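You operate a simulated robot arm through the tools that you are given. There is no shell and no other tool. Be economical: measure what you need, move in short steps, check, and stop when the job is done.

You run a simulated two-armed robot. Do the job below in one go: nothing can be reset, and whatever is moved stays where it is left.

TASK
Set the teal driver to 10 and IN, and put its pack on charge.
Fine: the yellow-banded charger; switch the chargers off first, dock the pack, then switch them on.

It is judged by the outcome, as a careful person would: the job done as asked, and still so three seconds after it is handed in. It fails if anything else is knocked over, pushed out of place, dropped, spilled or broken.

THE ROBOT
Two 7-joint arms with two-finger parallel grippers on one trunk, on a base that drives. Base frame: it is fixed to the floor where the robot stands at the start and does not move with it; the origin is under the middle of the robot, x ahead of it, y to its left, z up. Units: m, rad, N and s.
The left shoulder is at the start at [0.06, 0.147, 0.543], the right one opposite. With the tool pointing down near the work surface each hand reaches from about 0.1 to 0.66 m from the robot's upright axis, wherever it stands, measured 20 degrees to its own side. Places, roughly: charger [0.7, 0.2, 0.9]; switch for the chargers [0.7, 0.1, 0.9]; switch on the teal driver [0.5, -0.1, 1]; torque dial [0.5, 0, 1]. Payload 3.43 kg a hand.
The TCP of each hand is the grasp point between the finger pads, 0.03 m short of the fingertips. In the tool frame z runs along the fingers and y along their closing line. The gripper opens to 0.094 m. The fingers are 0.028 m wide and 0.01 m thick; the gripper's body (0.05 by 0.096 m) begins 0.055 m behind the TCP.
Orientation is that of the tool frame in the base frame, as a unit quaternion [x, y, z, w]. With the fingers straight down and closing along the base's y, the tool's x points along the base's -x, its y along +y and its z along -z.

THE INTERFACE
- The arms move only by the tool servo_tool. It takes "left_commands", "right_commands" or both (then of equal length, played together; a hand with none holds still); each is a list of rows, each an object (a shift or turn left out is 0, a gripper value left out holds the last) with "slide": the shift along the tool's x, y, z in units of 50 mm (1.0 is 50 mm), a list of three; "delta_rot": the turn, a rotation vector about the tool's x, y, z in units of 8 degrees (1.0 is 8 degrees), a list of three; "fingers": the gripper command, from -1 (fully open) to 1 (shut), values between in proportion. In form: [{"slide": [dx, dy, dz], "delta_rot": [wx, wy, wz], "fingers": fingers}, ...]. A call has 1 to 20 rows; each row shifts and turns the commanded pose from where the row before left it, along the tool's axes as they then stand. A call with a number of a shift or a turn outside -1 to 1 is refused whole. A row lasts 0.2 s, in which the tool goes at most 0.05 m and 0.15 rad; a call with a longer step from one row to the next is refused whole, and so is a gripper value outside its range. A pose out of reach is approached as far as the arm can. The call stops where the force on the tool passes 40 N (or 10 N more than at its start, if that is more) or the arm is blocked; 0.2 s more then pass. The fingers move at their own pace (about 0.072 m/s each) and stop on an object; they squeeze with about 22 N. The grip force told is the motor's: it shows also when the fingers shut on nothing. Time passes only in rows, and 0.2 s behind the last, so rows that do not move let the fingers close. It gives the time, the measured TCP pose, the force on the tool (base axes), the opening and the grip force at its end, in the units of the frame above (readings bear some noise), with the torque about the TCP (base axes, N m) and any sound that the robot's microphone picked up.
- Cameras (640 x 400 px; columns grow to the right, rows downward): "scene" is now at [0.0637, 0.0063, 1.1941]; the picture's right is [0.06, -1.00, 0.00], its down [-0.40, -0.02, -0.92] and it looks along [0.92, 0.05, -0.40] (base axes); focal length 273 px, centre (320, 200). "left" rides on the left gripper at [0.076, -0.014, -0.103] in its tool frame; the picture's right is [0.18, 0.98, 0.00], its down [-0.75, 0.14, -0.64] and it looks along [-0.63, 0.12, 0.77] (tool axes); focal length 243 px, centre (320, 200). "right" rides on the right gripper at [0.076, 0.014, -0.103] in its tool frame; the picture's right is [-0.18, 0.98, 0.00], its down [-0.75, -0.14, -0.64] and it looks along [-0.63, -0.12, 0.77] (tool axes); focal length 243 px, centre (320, 200). There is no depth. A picture from a camera that has moved, and an enlarged one, comes with that camera's place and axes in the base frame and with its lens.
- get_image(camera): a new picture of that camera. No time passes.
- lift_body(by): slides the trunk up (or, below 0, down) by that many m; the arms and the scene camera ride with it, the base frame stays. It gives what a move gives, with no picture.
- base_move(legs): drives the robot by 1 to 6 legs, each [ahead, left, turn to the left] in m, m and rad, along the robot's own axes; the way and the turn of a leg run together, so that a leg with both is an arc; at most 1.5 m and 3.142 rad a leg. The arms and the cameras ride along, it lands a little off, and it stops where it bumps. It gives what a move gives.
- pan_tilt(pan, tilt): turns the head with the scene camera to pan (to the left, within 1.501 rad either way) and tilt (down, from -0.506 to 1.204), counted from straight ahead of the robot. It gives what a move gives.
- enlarge(camera, box): a new picture of the part [left, top, right, bottom] of that camera's present view, enlarged. No time passes.
- close_job(): hands the job in; it is judged then, once.

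Work in short steps. Places have to be worked out from the pictures, the camera data and where the tool is seen: move nearer, look again, correct. Check each grasp and each placing, and mend what went wrong. You have 120 turns and 100 pictures in all, those below and enlarged ones among them. Open the grippers and draw the arms clear of the work before you hand the job in, unless the task says otherwise; then end with one line.

The tools are called as name(argument=value, ...) on one line, values as JSON. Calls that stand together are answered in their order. servo_tool: Moves the arms, as the interface text tells. Its arguments: {"type":"object","properties":{"left_commands":{"type":"array","items":{"type":"object","properties":{"slide":{"type":"array","items":{"type":"number"}},"delta_rot":{"type":"array","items":{"type":"number"}},"fingers":{"type":"number"}}}},"right_commands":{"type":"array","items":{"type":"object","properties":{"slide":{"type":"array","items":{"type":"number"}},"delta_rot":{"type":"array","items":{"type":"number"}},"fingers":{"type":"number"}}}}},"required":[]} The other tools are called the same way: lift_body (by) slides the trunk up or down; base_move (legs) drives the base; pan_tilt (pan, tilt) turns the head that bears the scene camera; get_image (camera) takes a picture; enlarge (camera, box) takes an enlarged picture of a part of a camera's view; close_job () hands the job in.

At the start:

```text
t: 0.0
left_tcp_pos: [0.2766, 0.1451, 0.9996]
left_ee_rot: [0.0, 1.0, 0.0, 0.001]
left_wrist_force: [-0.6, 0.0, 0.5]
left_torque: [0.0, -0.01, 0.0]
left_gripper_width: 0.094
left_grasp_force: 0.1
right_tcp_pos: [0.289, -0.1152, 1.0001]
right_ee_rot: [-0.001, 1.0, 0.001, 0.001]
right_wrist_force: [-0.2, 0.2, 0.5]
right_torque: [0.0, 0.01, -0.01]
right_gripper_width: 0.0939
right_grasp_force: 0.0
trunk travel left (down, up): [-0.25, 0.0]
robot x, y, heading: [0.0022, -0.0005, 0.004]
head pan, tilt: [0.058, 0.408]
```

scene: 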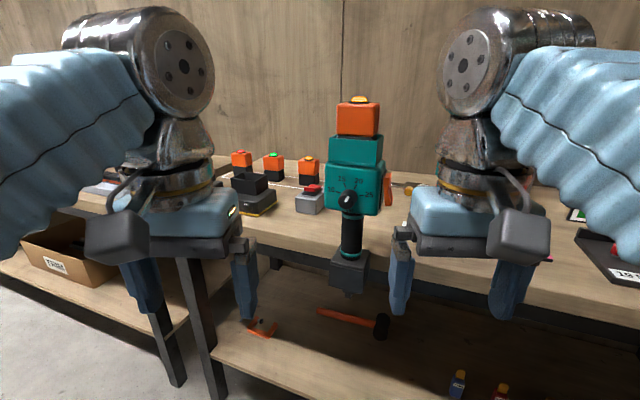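
right: 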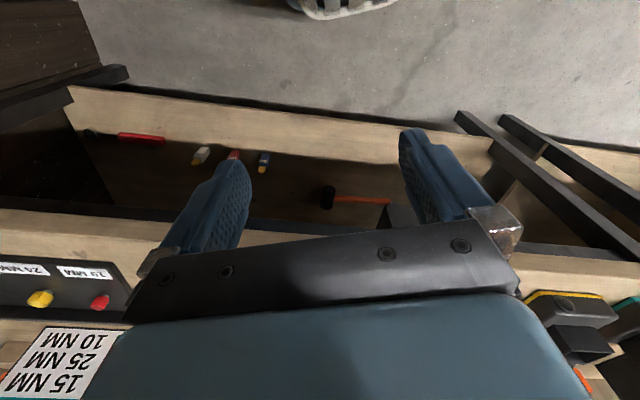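
left: 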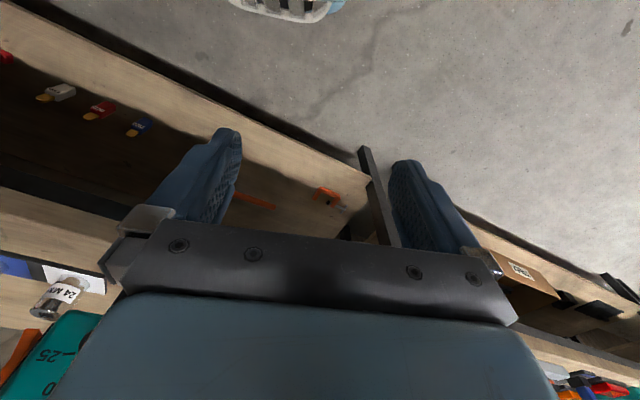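

The arms partly hide the bench. I'll enlarge the driver and the charger areas first.

enlarge(camera="scene", box=[280, 80, 440, 310])

enlarge(camera="scene", box=[210, 130, 350, 230])

```text
1.74 times, centred on (360, 195) of scene
camera zoom: at [0.0637, 0.0063, 1.1941], right [0.06, -1.0, 0.0], down [-0.4, -0.02, -0.92], along [0.92, 0.05, -0.4], focal length 475 px, centre (250, 209)
```

zoom: 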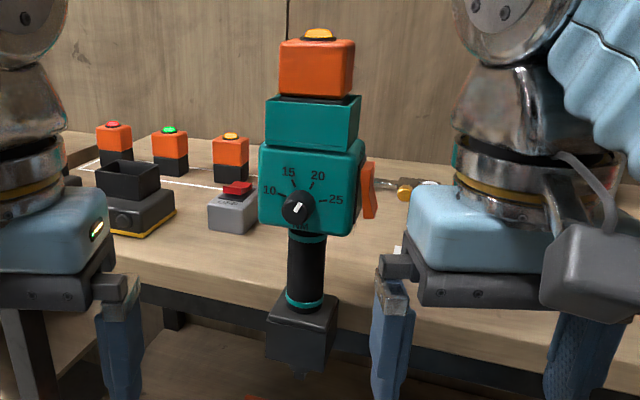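

```text
4.00 times, centred on (280, 180) of scene
camera zoom: at [0.0637, 0.0063, 1.1941], right [0.06, -1.0, 0.0], down [-0.4, -0.02, -0.92], along [0.92, 0.05, -0.4], focal length 1092 px, centre (480, 280)
```

zoom: 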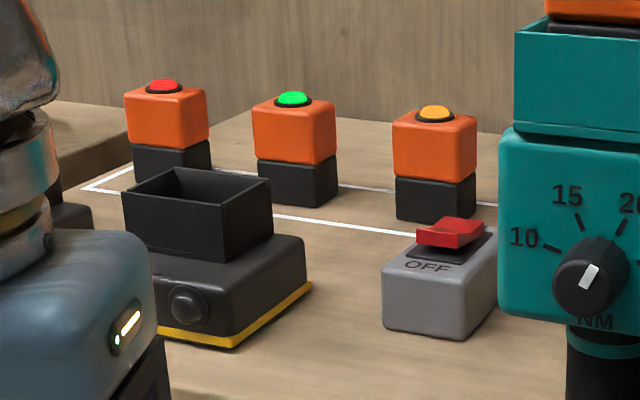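

The driver stands in the middle with its pack on top (amber light); the charger and switch are on the left. I'll spread the arms outward to clear the view.

servo_tool(left_commands=[{"slide": [0, 0.9, 0]}, {"slide": [0, 0.9, 0]}, {"slide": [0, 0.9, 0]}, {"slide": [0, 0.9, 0]}], right_commands=[{"slide": [0, -0.9, 0]}, {"slide": [0, -0.9, 0]}, {"slide": [0, -0.9, 0]}, {"slide": [0, -0.9, 0]}])

get_image(camera="scene")

```text
t: 1.0
left_tcp_pos: [0.2766, 0.322, 0.9993]
left_ee_rot: [-0.001, 1.0, 0.0, 0.002]
left_wrist_force: [0.9, -0.6, 0.3]
left_torque: [0.03, -0.05, -0.02]
left_gripper_width: 0.0941
left_grasp_force: 0.1
right_tcp_pos: [0.2909, -0.2972, 0.9989]
right_ee_rot: [0.0, 1.0, 0.001, 0.001]
right_wrist_force: [-0.4, -0.9, 0.7]
right_torque: [0.03, -0.01, 0.02]
right_gripper_width: 0.094
right_grasp_force: 0.1
trunk travel left (down, up): [-0.25, 0.0]
robot x, y, heading: [0.0001, 0.0003, -0.001]
head pan, tilt: [0.058, 0.408]
```

```text
94 pictures are left
camera scene: at [0.0637, 0.0059, 1.1941], right [0.06, -1.0, 0.0], down [-0.4, -0.02, -0.92], along [0.92, 0.05, -0.4], focal length 273 px, centre (320, 200)
```

scene: 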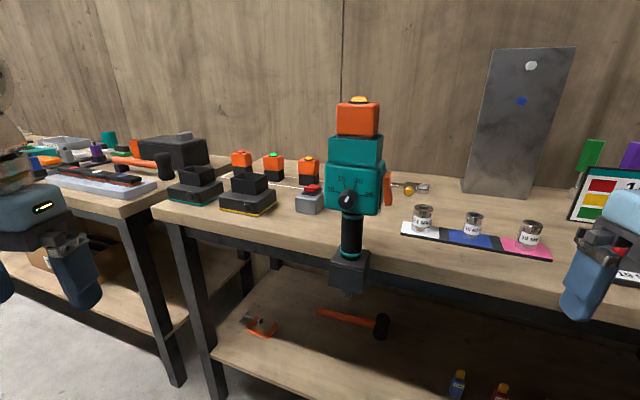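

enlarge(camera="scene", box=[310, 80, 410, 210])

enlarge(camera="scene", box=[150, 130, 350, 260])

enlarge(camera="scene", box=[310, 180, 430, 320])

enlarge(camera="scene", box=[480, 130, 640, 300])

```text
3.08 times, centred on (360, 145) of scene
camera zoom: at [0.0637, 0.0059, 1.1941], right [0.06, -1.0, 0.0], down [-0.4, -0.02, -0.92], along [0.92, 0.05, -0.4], focal length 840 px, centre (197, 369)
```

zoom: 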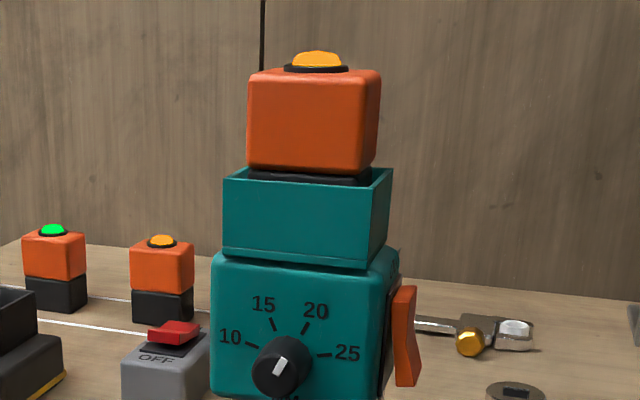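

```text
3.08 times, centred on (250, 195) of scene
camera zoom: at [0.0637, 0.0059, 1.1941], right [0.06, -1.0, 0.0], down [-0.4, -0.02, -0.92], along [0.92, 0.05, -0.4], focal length 840 px, centre (535, 215)
```

zoom: 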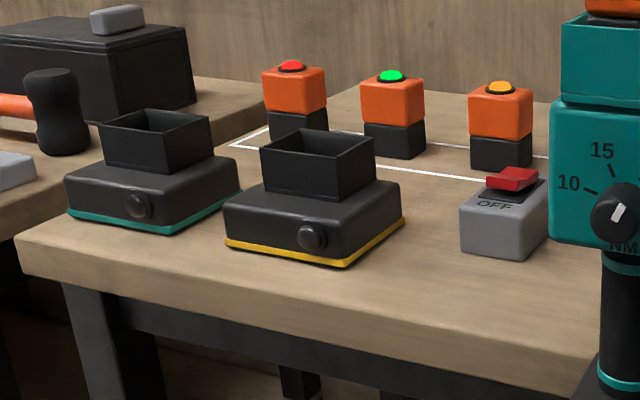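

```text
2.86 times, centred on (370, 250) of scene
camera zoom: at [0.0637, 0.0059, 1.1941], right [0.06, -1.0, 0.0], down [-0.4, -0.02, -0.92], along [0.92, 0.05, -0.4], focal length 780 px, centre (177, 57)
```

zoom: 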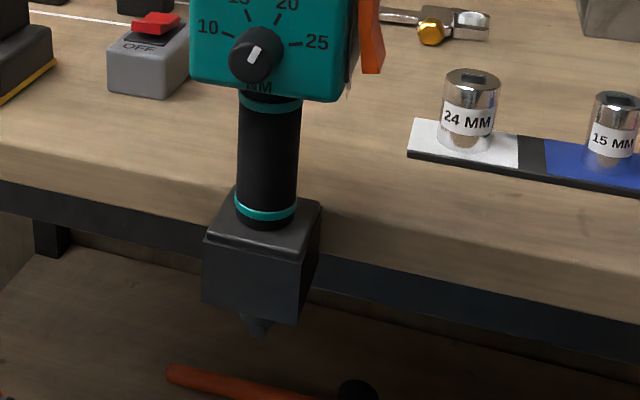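

```text
2.35 times, centred on (560, 215) of scene
camera zoom: at [0.0637, 0.0059, 1.1941], right [0.06, -1.0, 0.0], down [-0.4, -0.02, -0.92], along [0.92, 0.05, -0.4], focal length 643 px, centre (-245, 165)
```

zoom: 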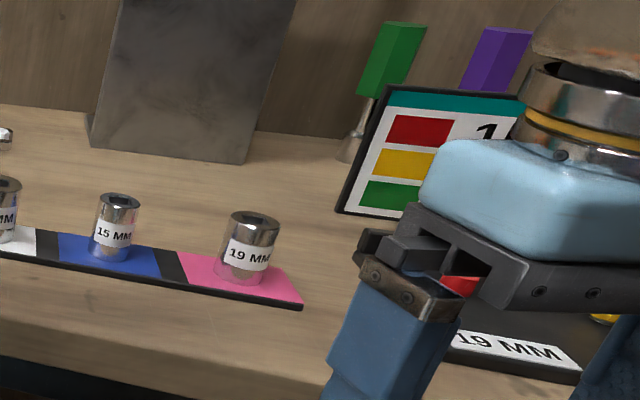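

I need a close view of the driver's right side for IN/OUT. I'll turn the right hand so its fingers point to +y, with its camera on the robot side.

servo_tool(right_commands=[{"delta_rot": [-1, 0, 0]}, {"delta_rot": [-1, 0, 0]}, {"delta_rot": [-1, 0, 0]}, {"delta_rot": [-1, 0, 0]}, {"delta_rot": [-1, 0, 0]}, {"delta_rot": [-1, 0, 0]}, {"delta_rot": [-1, 0, 0]}, {"delta_rot": [-1, 0, 0]}, {"delta_rot": [-1, 0, 0]}, {"delta_rot": [-1, 0, 0]}, {"delta_rot": [-1, 0, 0]}, {"delta_rot": [-0.25, 0, 0], "fingers": 1}, {"fingers": 1}, {"fingers": 1}])

get_image(camera="right")

get_image(camera="scene")

```text
t: 4.0
left_tcp_pos: [0.277, 0.3221, 0.9988]
left_ee_rot: [0.0, 1.0, 0.0, 0.001]
left_wrist_force: [0.1, 0.0, 0.0]
left_torque: [0.02, -0.02, 0.0]
left_gripper_width: 0.094
left_grasp_force: 0.2
right_tcp_pos: [0.3, -0.2889, 0.9894]
right_ee_rot: [0.0, 0.707, 0.707, 0.001]
right_wrist_force: [-0.3, -0.2, -0.5]
right_torque: [0.01, -0.01, 0.0]
right_gripper_width: 0.0
right_grasp_force: 16.8
right hand out of reach, approached as far as the arm can: row 1
trunk travel left (down, up): [-0.25, 0.0]
robot x, y, heading: [0.0025, -0.0009, -0.001]
head pan, tilt: [0.058, 0.408]
```

```text
89 pictures are left
camera right: at [0.2229, -0.3934, 1.0042], right [0.18, 0.0, 0.98], down [0.75, -0.64, -0.14], along [0.63, 0.77, -0.12], focal length 243 px, centre (320, 200)
```

right: 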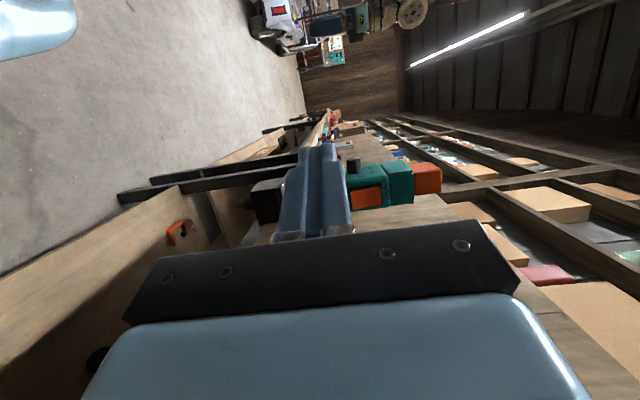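

```text
88 pictures are left
camera scene: at [0.0637, 0.0062, 1.1941], right [0.06, -1.0, 0.0], down [-0.4, -0.02, -0.92], along [0.92, 0.05, -0.4], focal length 273 px, centre (320, 200)
```

scene: 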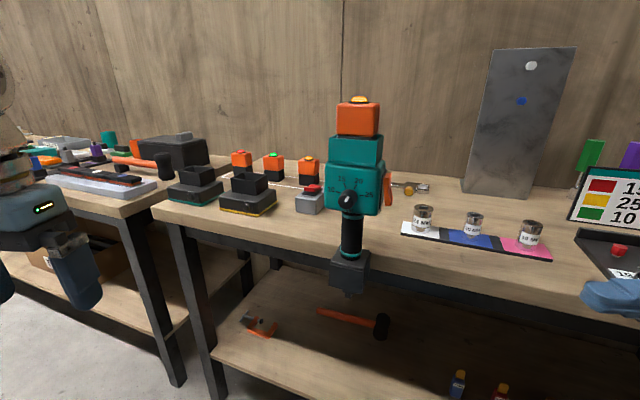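

enlarge(camera="right", box=[330, 150, 450, 225])

```text
5.33 times, centred on (390, 188) of right
camera zoom: at [0.2229, -0.3934, 1.0042], right [0.18, 0.0, 0.98], down [0.75, -0.64, -0.14], along [0.63, 0.77, -0.12], focal length 1294 px, centre (-53, 267)
```

zoom: 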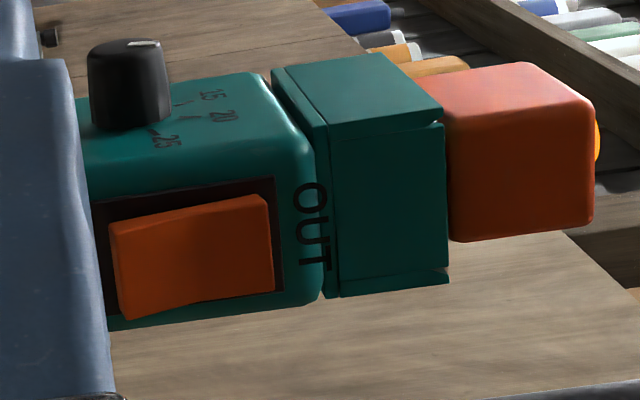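

The top of the rocker is labelled OUT, and the bottom end seems to stick out. I'll lower the right hand 0.1 m to see the lower label without the fingers in the way.

servo_tool(right_commands=[{"slide": [0, -0.8, 0]}, {"slide": [0, -0.8, 0]}, {"slide": [0, -0.4, 0]}])

enlarge(camera="right", box=[340, 130, 500, 230])

```text
t: 4.8
left_tcp_pos: [0.276, 0.3222, 0.9985]
left_ee_rot: [0.0, 1.0, 0.0, 0.001]
left_wrist_force: [0.6, 0.1, -0.9]
left_torque: [-0.01, 0.0, 0.02]
left_gripper_width: 0.094
left_grasp_force: 0.2
right_tcp_pos: [0.2999, -0.2896, 0.8914]
right_ee_rot: [0.0, 0.707, 0.707, 0.0]
right_wrist_force: [0.6, -0.1, -1.0]
right_torque: [-0.04, -0.02, -0.01]
right_gripper_width: 0.0
right_grasp_force: 22.7
trunk travel left (down, up): [-0.25, 0.0]
robot x, y, heading: [0.0007, -0.0019, -0.004]
head pan, tilt: [0.058, 0.408]
```

```text
4.00 times, centred on (420, 180) of right
camera zoom: at [0.2235, -0.3937, 0.9046], right [0.18, 0.0, 0.98], down [0.75, -0.64, -0.14], along [0.63, 0.77, -0.12], focal length 970 px, centre (-80, 280)
```

zoom: 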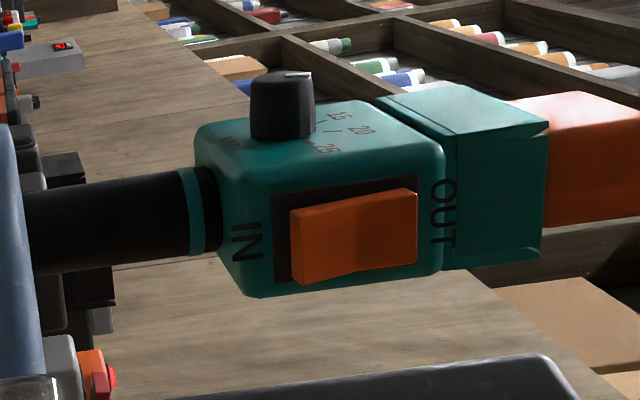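

IN is the lower end and it is protruding (now on OUT), at about (0.488, -0.086, 1.012). I'll bring the closed right fingers beside it.

servo_tool(right_commands=[{"slide": [0, 0.9, 0]}, {"slide": [0, 0.9, 0]}, {"slide": [0, 0.58, 0]}, {"slide": [-0.9, 0, 0]}, {"slide": [-0.9, 0, 0]}, {"slide": [-0.9, 0, 0]}, {"slide": [-0.9, 0, 0]}, {"slide": [-0.16, 0, 0.9]}, {"slide": [0, 0, 0.9]}, {"slide": [0, 0, 0.5]}, {}])

get_image(camera="right")

get_image(camera="scene")

```text
t: 7.2
left_tcp_pos: [0.277, 0.3227, 0.9986]
left_ee_rot: [0.0, 1.0, 0.0, 0.001]
left_wrist_force: [0.0, 1.0, 0.8]
left_torque: [-0.03, 0.01, 0.0]
left_gripper_width: 0.0938
left_grasp_force: 0.0
right_tcp_pos: [0.4873, -0.174, 1.0096]
right_ee_rot: [-0.001, 0.707, 0.707, 0.0]
right_wrist_force: [-0.6, 0.4, 0.1]
right_torque: [0.0, -0.02, 0.0]
right_gripper_width: 0.0002
right_grasp_force: 22.1
trunk travel left (down, up): [-0.25, 0.0]
robot x, y, heading: [0.0017, -0.0038, 0.003]
head pan, tilt: [0.058, 0.408]
```

```text
85 pictures are left
camera right: at [0.4112, -0.2778, 1.0241], right [0.18, 0.0, 0.98], down [0.75, -0.64, -0.14], along [0.63, 0.77, -0.12], focal length 243 px, centre (320, 200)
```

right: 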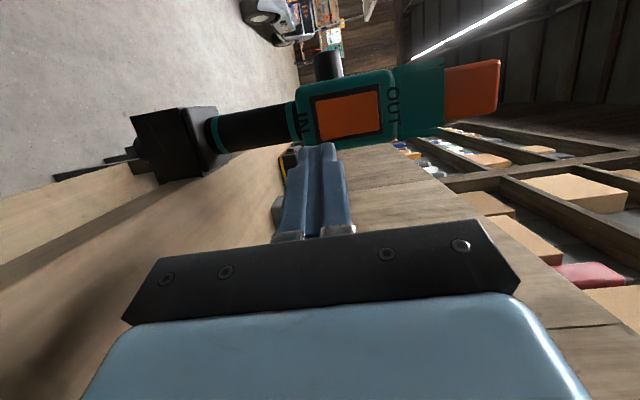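

```text
84 pictures are left
camera scene: at [0.0638, 0.0062, 1.1941], right [0.06, -1.0, 0.0], down [-0.4, -0.02, -0.92], along [0.92, 0.05, -0.4], focal length 273 px, centre (320, 200)
```

scene: 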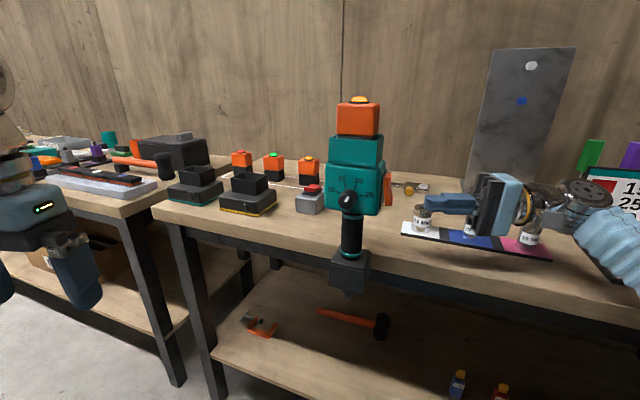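

The rocker spans z≈1.007–1.056 at x≈0.49. I'll approach to near contact, then press in small steps.

servo_tool(right_commands=[{"slide": [0, 0.06, 0.5]}, {"slide": [0, 0, 0.4]}, {"slide": [0, 0, 0.1]}, {"slide": [0, 0, 0.1]}, {"slide": [0, 0, 0.1]}])

enlarge(camera="right", box=[270, 40, 430, 160])

```text
t: 8.4
left_tcp_pos: [0.2765, 0.3217, 0.9994]
left_ee_rot: [0.0, 1.0, 0.0, 0.001]
left_wrist_force: [-0.4, 0.3, 0.4]
left_torque: [-0.02, 0.01, 0.0]
left_gripper_width: 0.094
left_grasp_force: 0.1
right_tcp_pos: [0.4864, -0.1148, 1.0125]
right_ee_rot: [0.0, 0.707, 0.707, 0.0]
right_wrist_force: [-0.8, -2.5, 1.1]
right_torque: [0.01, -0.02, -0.04]
right_gripper_width: 0.0002
right_grasp_force: 22.1
trunk travel left (down, up): [-0.25, 0.0]
robot x, y, heading: [0.0012, 0.0011, -0.0]
head pan, tilt: [0.058, 0.408]
```

```text
3.33 times, centred on (350, 100) of right
camera zoom: at [0.4102, -0.2182, 1.0279], right [0.18, 0.0, 0.98], down [0.75, -0.64, -0.14], along [0.63, 0.77, -0.12], focal length 809 px, centre (220, 533)
```

zoom: 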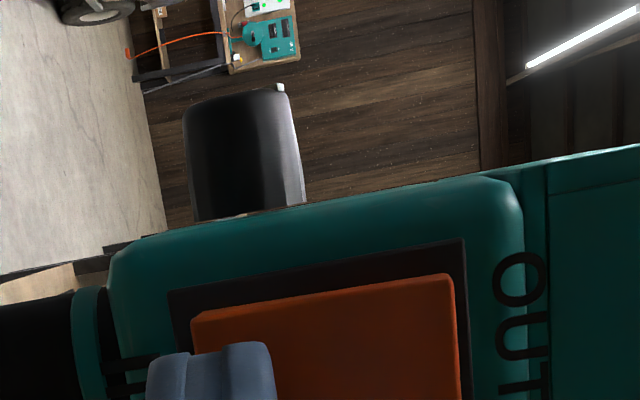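

Light contact (2.5 N) at the lower end. I'll continue pressing in small steps.

servo_tool(right_commands=[{"slide": [0, 0, 0.06]}, {"slide": [0, 0, 0.06]}, {"slide": [0, 0, 0.06]}])

get_image(camera="scene")

```text
t: 9.2
left_tcp_pos: [0.2775, 0.3217, 0.9988]
left_ee_rot: [0.0, 1.0, 0.0, 0.001]
left_wrist_force: [0.3, 0.1, -1.1]
left_torque: [0.03, 0.02, 0.02]
left_gripper_width: 0.0943
left_grasp_force: 0.0
right_tcp_pos: [0.4875, -0.1055, 1.0128]
right_ee_rot: [0.0, 0.707, 0.707, 0.001]
right_wrist_force: [-0.2, -2.4, 1.1]
right_torque: [0.04, -0.04, 0.02]
right_gripper_width: 0.0
right_grasp_force: 21.7
trunk travel left (down, up): [-0.25, 0.0]
robot x, y, heading: [-0.0015, 0.0029, -0.002]
head pan, tilt: [0.058, 0.408]
```

```text
82 pictures are left
camera scene: at [0.0637, 0.006, 1.1941], right [0.06, -1.0, 0.0], down [-0.4, -0.02, -0.92], along [0.92, 0.05, -0.4], focal length 273 px, centre (320, 200)
```

scene: 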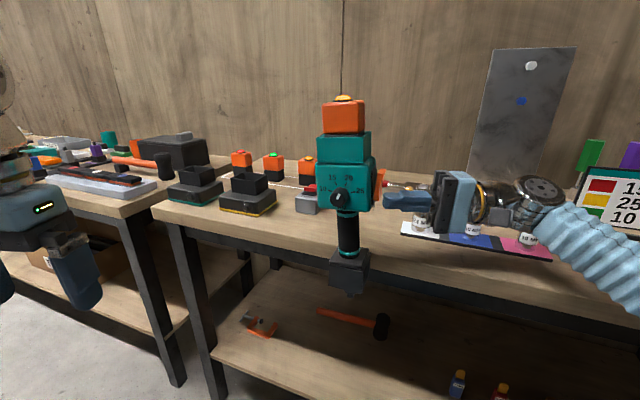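

The driver leans instead of the rocker switching, so it sits loosely in its holder. I'll back off and see if it comes upright.

servo_tool(right_commands=[{"slide": [0, 0, -0.1]}, {"slide": [0, 0, -0.2]}, {"slide": [0, 0, -0.3]}, {}, {}])

enlarge(camera="scene", box=[270, 80, 450, 310])

```text
t: 10.4
left_tcp_pos: [0.2764, 0.3212, 0.9983]
left_ee_rot: [0.001, 1.0, 0.001, 0.0]
left_wrist_force: [0.9, -0.2, 0.2]
left_torque: [-0.02, 0.02, 0.0]
left_gripper_width: 0.094
left_grasp_force: 0.1
right_tcp_pos: [0.4873, -0.136, 1.0122]
right_ee_rot: [-0.001, 0.707, 0.707, 0.001]
right_wrist_force: [-0.4, 0.1, 0.3]
right_torque: [-0.02, 0.0, 0.01]
right_gripper_width: 0.0001
right_grasp_force: 22.4
trunk travel left (down, up): [-0.25, 0.0]
robot x, y, heading: [-0.0013, 0.0003, -0.002]
head pan, tilt: [0.058, 0.408]
```

```text
1.74 times, centred on (360, 195) of scene
camera zoom: at [0.0638, 0.0062, 1.1941], right [0.06, -1.0, 0.0], down [-0.4, -0.02, -0.92], along [0.92, 0.05, -0.4], focal length 475 px, centre (250, 209)
```

zoom: 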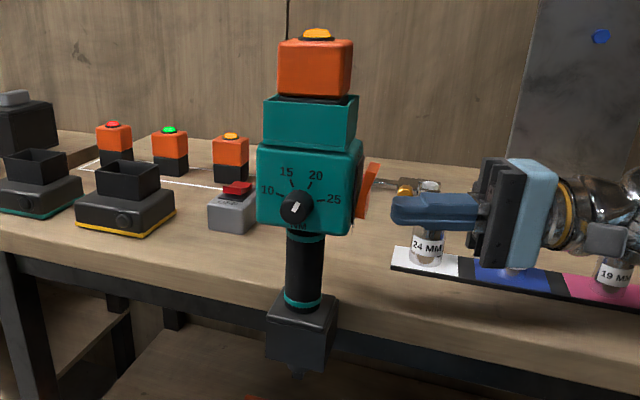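

The driver came back upright, and the rocker now looks tilted with its lower end in. I'll verify with the right camera.

enlarge(camera="right", box=[260, 20, 440, 160])

enlarge(camera="scene", box=[320, 150, 400, 220])

```text
2.86 times, centred on (350, 90) of right
camera zoom: at [0.4106, -0.239, 1.0269], right [0.18, 0.0, 0.98], down [0.75, -0.64, -0.14], along [0.63, 0.77, -0.12], focal length 693 px, centre (234, 514)
```

zoom: 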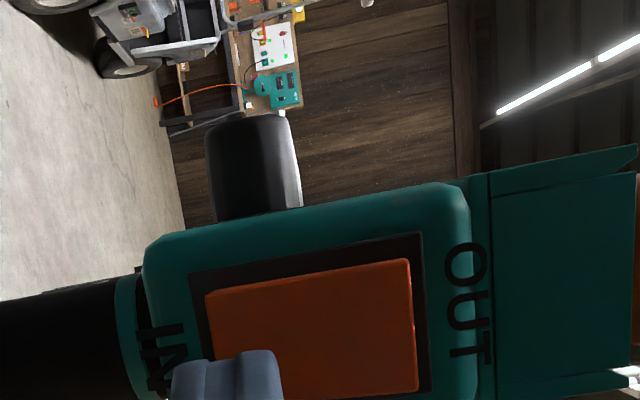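

```text
5.71 times, centred on (360, 185) of scene
camera zoom: at [0.0638, 0.0062, 1.1941], right [0.06, -1.0, 0.0], down [-0.4, -0.02, -0.92], along [0.92, 0.05, -0.4], focal length 1561 px, centre (91, 286)
```

zoom: 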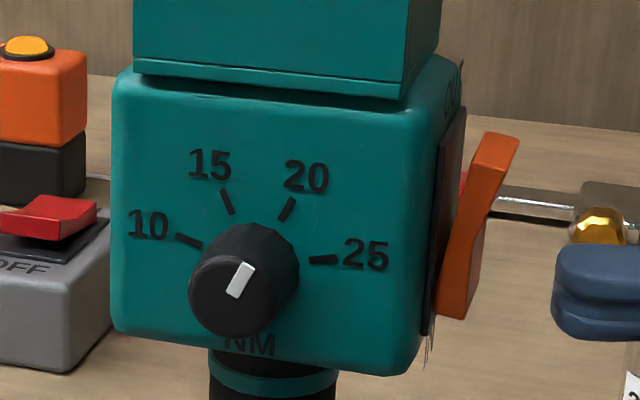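

The rocker is on IN, and the dial points at 20. For the dial the right hand must point +x, so I'll pull it away and back the base up 0.2 m for room.

servo_tool(right_commands=[{"slide": [0, 0, -0.9]}, {"slide": [0, 0, -0.9]}])

base_move(legs=[[-0.2, 0, 0]])

servo_tool(right_commands=[{"delta_rot": [0, -1, 0]}, {"delta_rot": [0, -1, 0]}, {"delta_rot": [0, -1, 0]}, {"delta_rot": [0, -1, 0]}, {"delta_rot": [0, -1, 0]}, {"delta_rot": [0, -1, 0]}, {"delta_rot": [0, -1, 0]}, {"delta_rot": [0, -1, 0]}, {"delta_rot": [0, -1, 0]}, {"delta_rot": [0, -1, 0]}, {"delta_rot": [0, -1, 0]}, {"delta_rot": [0, -0.25, 0], "fingers": 0}, {"fingers": 0}])

get_image(camera="scene")

get_image(camera="right")

```text
t: 11.0
left_tcp_pos: [0.277, 0.3221, 0.9989]
left_ee_rot: [0.0, 1.0, 0.0, 0.001]
left_wrist_force: [0.2, 0.6, 0.6]
left_torque: [-0.03, -0.01, -0.01]
left_gripper_width: 0.0941
left_grasp_force: 0.0
right_tcp_pos: [0.4891, -0.2257, 1.0124]
right_ee_rot: [-0.001, 0.707, 0.707, 0.0]
right_wrist_force: [0.2, 0.1, -0.7]
right_torque: [0.02, 0.03, 0.02]
right_gripper_width: 0.0
right_grasp_force: 21.9
trunk travel left (down, up): [-0.25, 0.0]
robot x, y, heading: [-0.0003, 0.0013, -0.006]
head pan, tilt: [0.058, 0.408]
```

```text
t: 12.6
left_tcp_pos: [0.0793, 0.3222, 0.9999]
left_ee_rot: [0.001, 1.0, -0.001, 0.001]
left_wrist_force: [-0.3, -0.7, 0.8]
left_torque: [-0.01, -0.01, -0.01]
left_gripper_width: 0.0938
left_grasp_force: 0.0
right_tcp_pos: [0.2907, -0.2257, 1.0132]
right_ee_rot: [0.0, 0.708, 0.707, 0.0]
right_wrist_force: [0.2, -0.3, -0.7]
right_torque: [0.02, 0.0, -0.01]
right_gripper_width: 0.0001
right_grasp_force: 21.8
trunk travel left (down, up): [-0.25, 0.0]
robot x, y, heading: [-0.1982, -0.0029, -0.003]
head pan, tilt: [0.058, 0.408]
```

```text
t: 15.4
left_tcp_pos: [0.078, 0.323, 0.9981]
left_ee_rot: [0.0, 1.0, 0.0, 0.002]
left_wrist_force: [-0.4, -0.1, -0.1]
left_torque: [-0.01, 0.03, 0.01]
left_gripper_width: 0.0941
left_grasp_force: 0.1
right_tcp_pos: [0.2904, -0.2259, 1.0134]
right_ee_rot: [0.501, 0.499, 0.5, 0.5]
right_wrist_force: [1.0, 0.3, 0.1]
right_torque: [-0.01, 0.03, 0.0]
right_gripper_width: 0.0471
right_grasp_force: 0.1
trunk travel left (down, up): [-0.25, 0.0]
robot x, y, heading: [-0.1991, 0.0016, -0.0]
head pan, tilt: [0.058, 0.408]
```

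```text
78 pictures are left
camera scene: at [-0.1344, 0.0063, 1.1941], right [0.06, -1.0, 0.0], down [-0.4, -0.02, -0.92], along [0.92, 0.05, -0.4], focal length 273 px, centre (320, 200)
```

scene: 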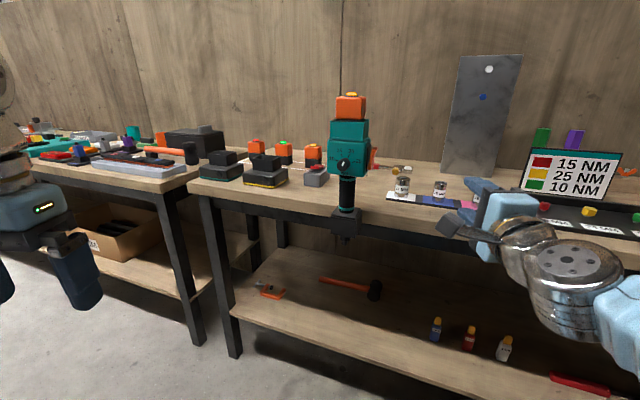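

```text
77 pictures are left
camera right: at [0.1874, -0.1503, 1.0276], right [0.0, -0.18, 0.98], down [-0.64, -0.75, -0.14], along [0.77, -0.63, -0.12], focal length 243 px, centre (320, 200)
```

right: 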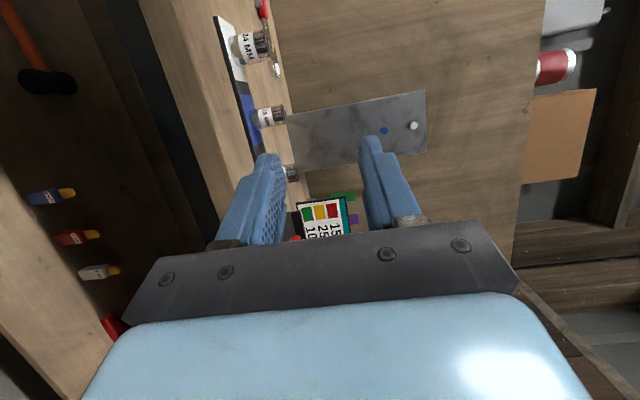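

I'll line the right hand up with the dial (y≈-0.016, z≈1.02), stopping short, then look.

servo_tool(right_commands=[{"slide": [0.9, 0, 0]}, {"slide": [0.9, 0, 0]}, {"slide": [0.9, 0, 0]}, {"slide": [0.9, 0.16, 0]}, {"slide": [0.6, 0, 0]}, {"slide": [0, 0, 0.8]}, {}])

get_image(camera="right")

enlarge(camera="scene", box=[290, 80, 410, 240])

```text
t: 17.0
left_tcp_pos: [0.0803, 0.3233, 0.9996]
left_ee_rot: [0.001, 1.0, 0.0, 0.0]
left_wrist_force: [0.6, -0.1, -1.0]
left_torque: [0.0, 0.02, 0.01]
left_gripper_width: 0.0941
left_grasp_force: 0.1
right_tcp_pos: [0.3294, -0.0164, 1.0206]
right_ee_rot: [0.5, 0.5, 0.5, 0.5]
right_wrist_force: [-1.2, 0.0, 0.4]
right_torque: [0.0, 0.01, -0.01]
right_gripper_width: 0.0471
right_grasp_force: 0.0
trunk travel left (down, up): [-0.25, 0.0]
robot x, y, heading: [-0.1995, 0.0016, -0.004]
head pan, tilt: [0.058, 0.408]
```

```text
76 pictures are left
camera right: at [0.227, 0.0586, 1.0363], right [0.0, -0.18, 0.98], down [-0.64, -0.75, -0.14], along [0.77, -0.63, -0.12], focal length 243 px, centre (320, 200)
```

right: 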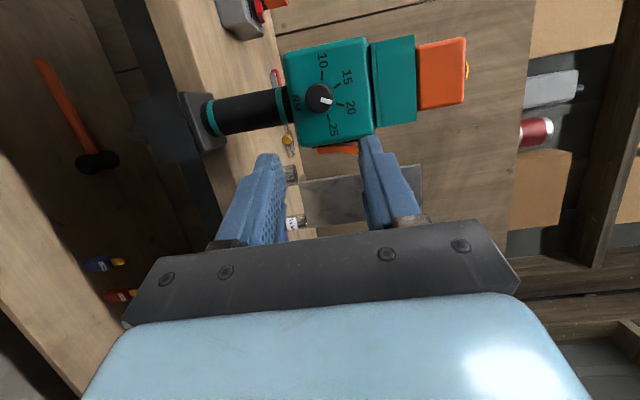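

```text
2.50 times, centred on (350, 160) of scene
camera zoom: at [-0.1342, 0.0063, 1.1941], right [0.06, -1.0, 0.0], down [-0.4, -0.02, -0.92], along [0.92, 0.05, -0.4], focal length 683 px, centre (245, 300)
```

zoom: 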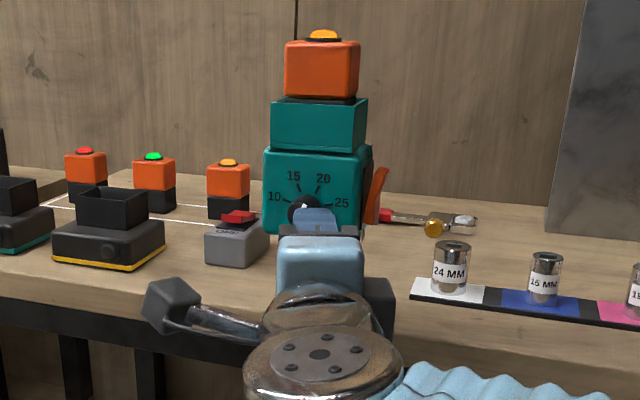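

enlarge(camera="right", box=[260, 20, 400, 160])

```text
2.86 times, centred on (330, 90) of right
camera zoom: at [0.227, 0.0586, 1.0363], right [0.0, -0.18, 0.98], down [-0.64, -0.75, -0.14], along [0.77, -0.63, -0.12], focal length 693 px, centre (291, 514)
```

zoom: 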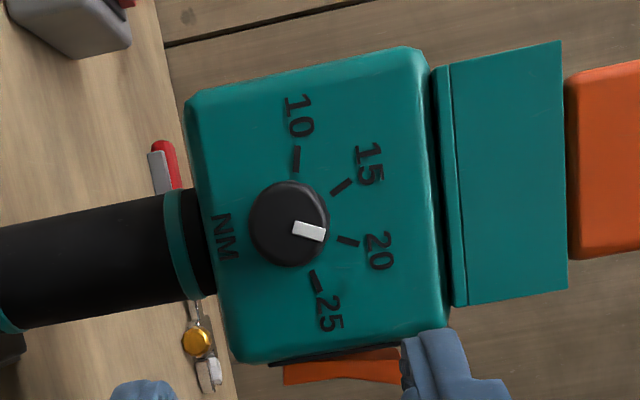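

Clear view: the pointer is at 20, marks are about 47° apart, and the knob front is at ≈(0.457, -0.011, 1.0215). I'll advance so the fingertips straddle it, then look.

servo_tool(right_commands=[{"slide": [0.11, 0.02, 0.5]}, {"slide": [0, 0, 0.7]}, {"slide": [0, 0, 0.6]}, {"slide": [0, 0, 0.3]}, {}])

get_image(camera="right")

enlarge(camera="right", box=[220, 40, 420, 200])

```text
t: 18.2
left_tcp_pos: [0.0791, 0.3219, 0.9989]
left_ee_rot: [0.001, 1.0, 0.0, 0.001]
left_wrist_force: [-0.1, 0.2, -0.2]
left_torque: [0.0, 0.03, 0.04]
left_gripper_width: 0.0939
left_grasp_force: 0.1
right_tcp_pos: [0.4344, -0.0091, 1.023]
right_ee_rot: [0.501, 0.499, 0.5, 0.5]
right_wrist_force: [0.0, -0.1, 0.2]
right_torque: [-0.01, 0.01, 0.0]
right_gripper_width: 0.0469
right_grasp_force: 0.1
trunk travel left (down, up): [-0.25, 0.0]
robot x, y, heading: [-0.1981, 0.0023, -0.003]
head pan, tilt: [0.058, 0.408]
```

```text
73 pictures are left
camera right: at [0.3327, 0.0655, 1.038], right [0.0, -0.18, 0.98], down [-0.64, -0.75, -0.14], along [0.77, -0.63, -0.12], focal length 243 px, centre (320, 200)
```

right: 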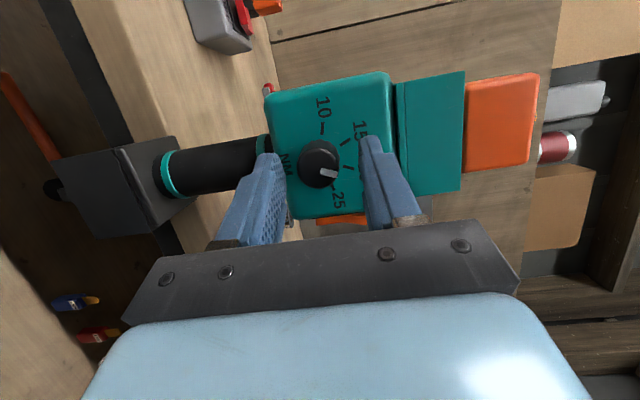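

```text
2.50 times, centred on (320, 120) of right
camera zoom: at [0.3327, 0.0655, 1.038], right [0.0, -0.18, 0.98], down [-0.64, -0.75, -0.14], along [0.77, -0.63, -0.12], focal length 606 px, centre (320, 400)
```

zoom: 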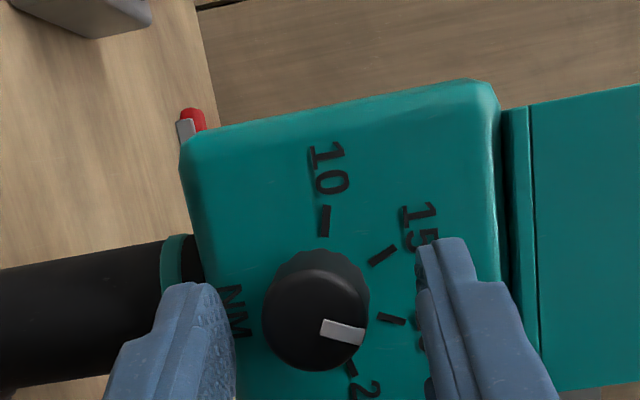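

Alignment is good. I'll advance 8 mm more and close on the knob.

servo_tool(right_commands=[{"slide": [-0.05, -0.02, 0.16]}, {}, {"fingers": 0.3}, {"fingers": 1}, {"fingers": 1}, {"fingers": 1}])

enlarge(camera="right", box=[220, 40, 420, 200])

```text
t: 19.6
left_tcp_pos: [0.0788, 0.3217, 0.9991]
left_ee_rot: [0.001, 1.0, 0.0, 0.001]
left_wrist_force: [0.4, 0.2, -0.2]
left_torque: [0.0, 0.0, 0.0]
left_gripper_width: 0.094
left_grasp_force: 0.1
right_tcp_pos: [0.4425, -0.0133, 1.0218]
right_ee_rot: [0.5, 0.499, 0.5, 0.501]
right_wrist_force: [-0.6, 0.8, -0.3]
right_torque: [0.02, 0.05, -0.02]
right_gripper_width: 0.026
right_grasp_force: 22.0
trunk travel left (down, up): [-0.25, 0.0]
robot x, y, heading: [-0.1977, 0.0005, -0.004]
head pan, tilt: [0.058, 0.408]
```

```text
2.50 times, centred on (320, 120) of right
camera zoom: at [0.3401, 0.0631, 1.0366], right [0.0, -0.18, 0.98], down [-0.64, -0.75, -0.14], along [0.77, -0.63, -0.12], focal length 606 px, centre (320, 400)
```

zoom: 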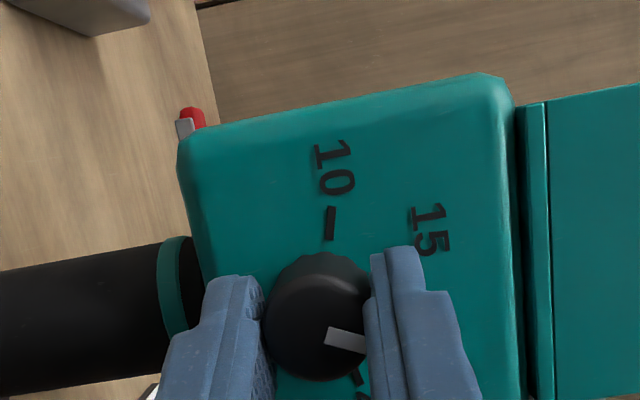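

Knob gripped at 26 mm. I'll turn it counter-clockwise (−tool z) about 48° and watch it.

servo_tool(right_commands=[{"delta_rot": [0, 0, -0.75], "fingers": 1}, {"delta_rot": [0, 0, -0.75]}, {"delta_rot": [0, 0, -0.75]}, {"delta_rot": [0, 0, -0.75]}, {"delta_rot": [0, 0, -0.75]}, {"delta_rot": [0, 0, -0.75]}, {"delta_rot": [0, 0, -0.75]}, {"delta_rot": [0, 0, -0.75]}])

get_image(camera="right")

enlarge(camera="scene", box=[290, 80, 410, 240])

```text
t: 21.4
left_tcp_pos: [0.0805, 0.3219, 0.9986]
left_ee_rot: [0.002, 1.0, -0.001, 0.0]
left_wrist_force: [0.5, 0.1, 0.4]
left_torque: [0.0, 0.0, 0.01]
left_gripper_width: 0.094
left_grasp_force: 0.0
right_tcp_pos: [0.4436, -0.0127, 1.0206]
right_ee_rot: [0.254, 0.66, 0.253, 0.66]
right_wrist_force: [-2.9, 1.5, -2.5]
right_torque: [0.27, 0.86, 0.13]
right_gripper_width: 0.0295
right_grasp_force: 21.5
trunk travel left (down, up): [-0.25, 0.0]
robot x, y, heading: [-0.1953, -0.0026, -0.003]
head pan, tilt: [0.058, 0.408]
```

```text
70 pictures are left
camera right: at [0.3413, 0.0479, 0.9735], right [0.0, 0.61, 0.79], down [-0.64, -0.61, 0.47], along [0.77, -0.51, 0.39], focal length 243 px, centre (320, 200)
```

right: 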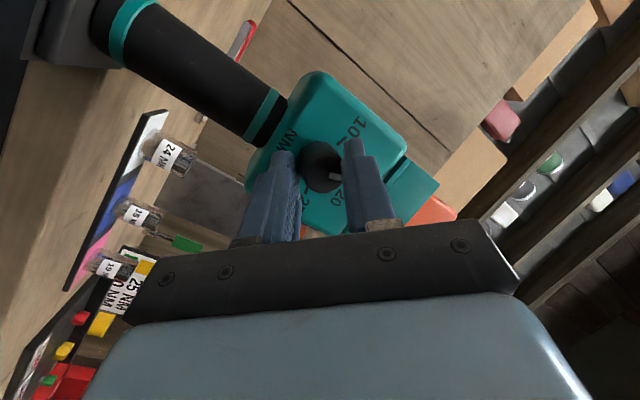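

```text
2.50 times, centred on (350, 160) of scene
camera zoom: at [-0.1339, 0.0064, 1.194], right [0.06, -1.0, 0.0], down [-0.4, -0.02, -0.92], along [0.92, 0.05, -0.4], focal length 683 px, centre (245, 300)
```

zoom: 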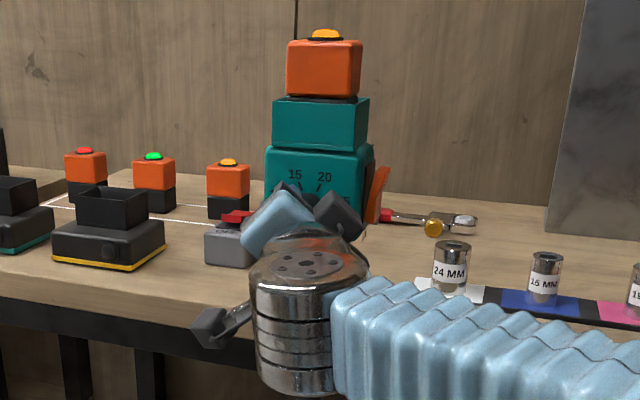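

The pointer stayed fixed relative to the fingers, so the knob turned with the hand. Another ~48° to go.

servo_tool(right_commands=[{"delta_rot": [0, 0, -0.75], "fingers": 1}, {"delta_rot": [0, 0, -0.75]}, {"delta_rot": [0, 0, -0.75]}, {"delta_rot": [0, 0, -0.75]}, {"delta_rot": [0, 0, -0.75]}, {"delta_rot": [0, 0, -0.75]}, {"delta_rot": [0, 0, -0.75]}, {"delta_rot": [0, 0, -0.6]}])

get_image(camera="right")

enlarge(camera="right", box=[240, 60, 440, 240])

```text
t: 23.2
left_tcp_pos: [0.0784, 0.3222, 0.9992]
left_ee_rot: [0.001, 1.0, 0.0, 0.002]
left_wrist_force: [-0.1, 0.7, 0.8]
left_torque: [0.01, 0.0, 0.05]
left_gripper_width: 0.0938
left_grasp_force: 0.1
right_tcp_pos: [0.4421, -0.0116, 1.0224]
right_ee_rot: [-0.03, 0.705, -0.03, 0.708]
right_wrist_force: [-6.1, 0.3, -0.4]
right_torque: [0.17, 0.54, -0.21]
right_gripper_width: 0.0296
right_grasp_force: 22.3
trunk travel left (down, up): [-0.25, 0.0]
robot x, y, heading: [-0.1997, -0.0015, -0.001]
head pan, tilt: [0.058, 0.408]
```

```text
68 pictures are left
camera right: at [0.3402, -0.0048, 0.945], right [0.0, 0.99, 0.1], down [-0.64, -0.08, 0.76], along [0.76, -0.06, 0.64], focal length 243 px, centre (320, 200)
```

right: 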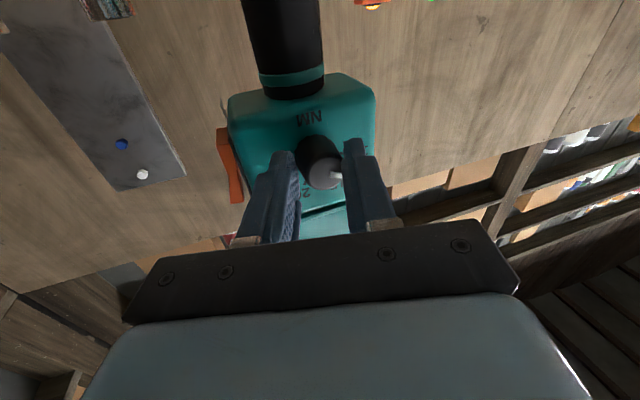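

```text
2.22 times, centred on (340, 150) of right
camera zoom: at [0.3402, -0.0048, 0.945], right [0.0, 0.99, 0.1], down [-0.64, -0.08, 0.76], along [0.76, -0.06, 0.64], focal length 539 px, centre (276, 311)
```

zoom: 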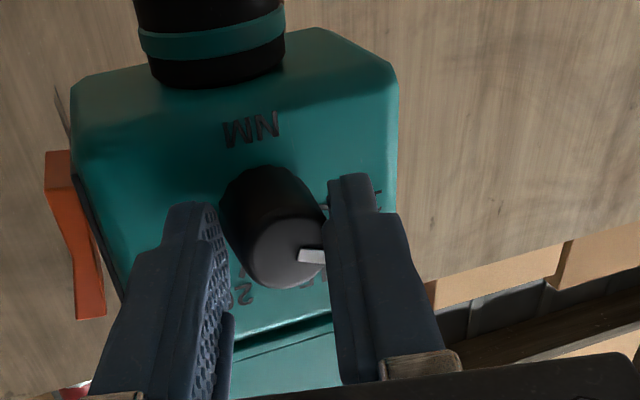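

The pointer is now toward the robot's left, near 10. I'll open, back off 6 cm, and check.

servo_tool(right_commands=[{"fingers": 0}, {"fingers": 0}, {"slide": [0, 0, -0.6]}, {"slide": [0, 0, -0.6]}, {"slide": [0, 0, -0.6]}, {}])

enlarge(camera="right", box=[240, 20, 400, 180])

enlarge(camera="scene", box=[290, 80, 410, 240])

```text
t: 24.6
left_tcp_pos: [0.0792, 0.3226, 0.9989]
left_ee_rot: [0.001, 1.0, 0.0, 0.001]
left_wrist_force: [-0.6, 0.4, 0.9]
left_torque: [0.01, -0.02, 0.01]
left_gripper_width: 0.094
left_grasp_force: 0.0
right_tcp_pos: [0.3536, -0.015, 1.0228]
right_ee_rot: [-0.029, 0.706, -0.031, 0.707]
right_wrist_force: [-0.6, -0.4, 0.1]
right_torque: [-0.01, 0.05, -0.02]
right_gripper_width: 0.047
right_grasp_force: 0.1
trunk travel left (down, up): [-0.25, 0.0]
robot x, y, heading: [-0.198, 0.0047, -0.006]
head pan, tilt: [0.058, 0.408]
```

```text
2.50 times, centred on (320, 100) of right
camera zoom: at [0.2512, -0.0076, 0.9465], right [0.0, 0.99, 0.1], down [-0.64, -0.08, 0.76], along [0.77, -0.07, 0.64], focal length 606 px, centre (320, 450)
```

zoom: 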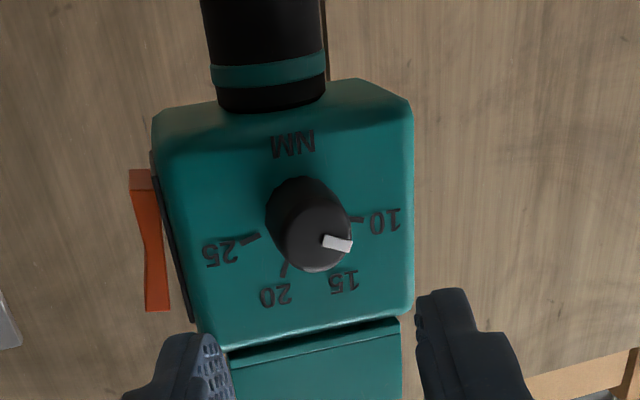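

```text
2.50 times, centred on (350, 160) of scene
camera zoom: at [-0.1345, 0.0063, 1.1941], right [0.06, -1.0, 0.0], down [-0.4, -0.02, -0.92], along [0.92, 0.05, -0.4], focal length 683 px, centre (245, 300)
```

zoom: 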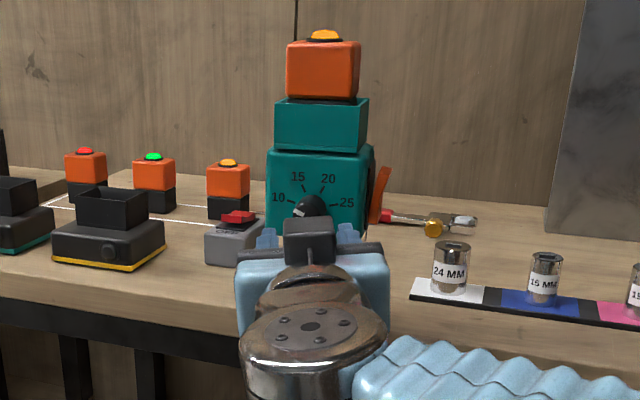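

enlarge(camera="scene", box=[330, 130, 370, 165])

```text
11.43 times, centred on (350, 148) of scene
camera zoom: at [-0.1345, 0.0063, 1.1941], right [0.06, -1.0, 0.0], down [-0.4, -0.02, -0.92], along [0.92, 0.05, -0.4], focal length 3121 px, centre (-23, 800)
```

zoom: 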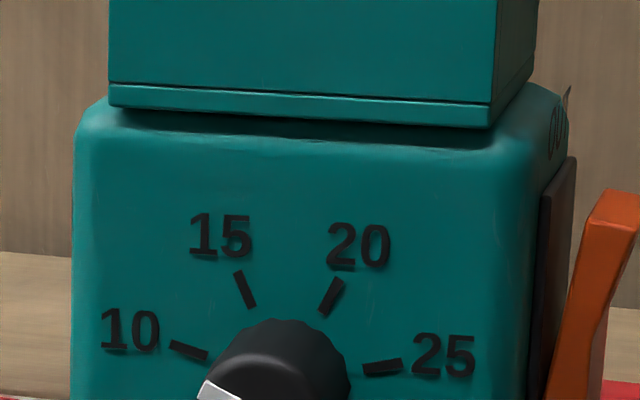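

I'll drop the right hand out of the scene camera's line to check the pointer.

servo_tool(right_commands=[{"slide": [0, 0, -0.9]}, {"slide": [0.9, 0, 0]}, {"slide": [0.9, 0, 0]}])

enlarge(camera="scene", box=[325, 130, 375, 180])

```text
t: 25.4
left_tcp_pos: [0.0793, 0.3217, 0.9993]
left_ee_rot: [0.001, 1.0, 0.0, 0.001]
left_wrist_force: [0.1, 0.6, 0.0]
left_torque: [-0.03, -0.03, 0.01]
left_gripper_width: 0.094
left_grasp_force: 0.1
right_tcp_pos: [0.3075, -0.0227, 0.9302]
right_ee_rot: [-0.027, 0.705, -0.029, 0.708]
right_wrist_force: [-0.1, 0.0, 0.1]
right_torque: [-0.04, 0.0, -0.02]
right_gripper_width: 0.047
right_grasp_force: 0.1
trunk travel left (down, up): [-0.25, 0.0]
robot x, y, heading: [-0.1976, 0.0008, 0.0]
head pan, tilt: [0.058, 0.408]
```

```text
8.00 times, centred on (350, 155) of scene
camera zoom: at [-0.1345, 0.0064, 1.1942], right [0.06, -1.0, 0.0], down [-0.4, -0.02, -0.92], along [0.92, 0.05, -0.4], focal length 2185 px, centre (80, 560)
```

zoom: 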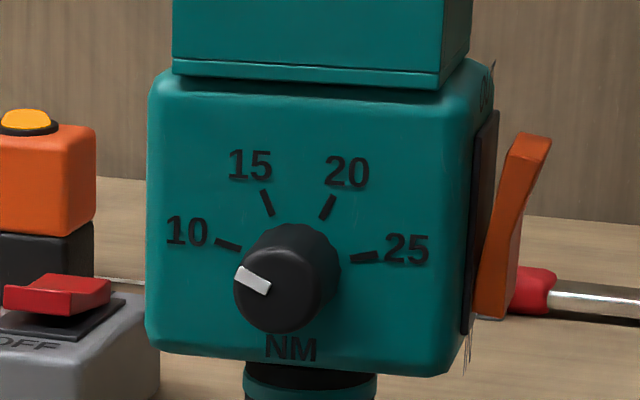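

The pointer is about 5° short of the 10 mark. I'll re-grip and turn ~5° more.

servo_tool(right_commands=[{"slide": [-0.9, 0, 0]}, {"slide": [-0.948, 0.07, 0]}, {"slide": [0, 0, 0.93]}, {"slide": [0, 0, 0.9]}, {"slide": [0, 0, 0.7]}, {"slide": [0, 0, 0.2]}, {}])

enlarge(camera="right", box=[240, 60, 440, 240])

```text
t: 27.0
left_tcp_pos: [0.0787, 0.322, 0.9985]
left_ee_rot: [0.001, 1.0, 0.0, 0.001]
left_wrist_force: [-0.4, 0.1, -0.2]
left_torque: [-0.02, 0.01, 0.02]
left_gripper_width: 0.0939
left_grasp_force: 0.1
right_tcp_pos: [0.4442, -0.0094, 1.025]
right_ee_rot: [-0.03, 0.705, -0.03, 0.708]
right_wrist_force: [-4.3, -1.5, 4.9]
right_torque: [-0.14, -0.12, -0.22]
right_gripper_width: 0.0482
right_grasp_force: 0.9
trunk travel left (down, up): [-0.25, 0.0]
robot x, y, heading: [-0.1991, 0.0042, -0.005]
head pan, tilt: [0.058, 0.408]
```

```text
2.22 times, centred on (340, 150) of right
camera zoom: at [0.3416, -0.0016, 0.9485], right [0.0, 0.99, 0.1], down [-0.65, -0.08, 0.76], along [0.76, -0.07, 0.64], focal length 539 px, centre (276, 311)
```

zoom: 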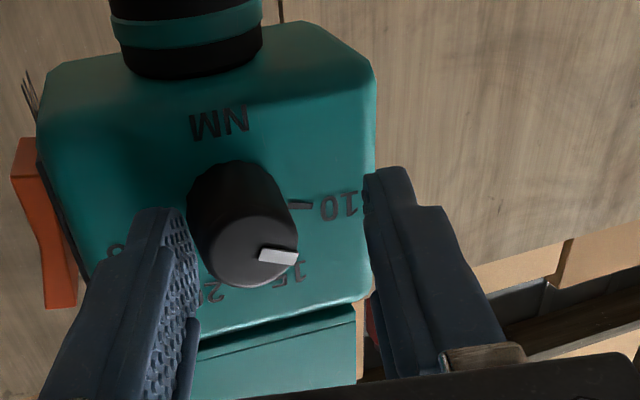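

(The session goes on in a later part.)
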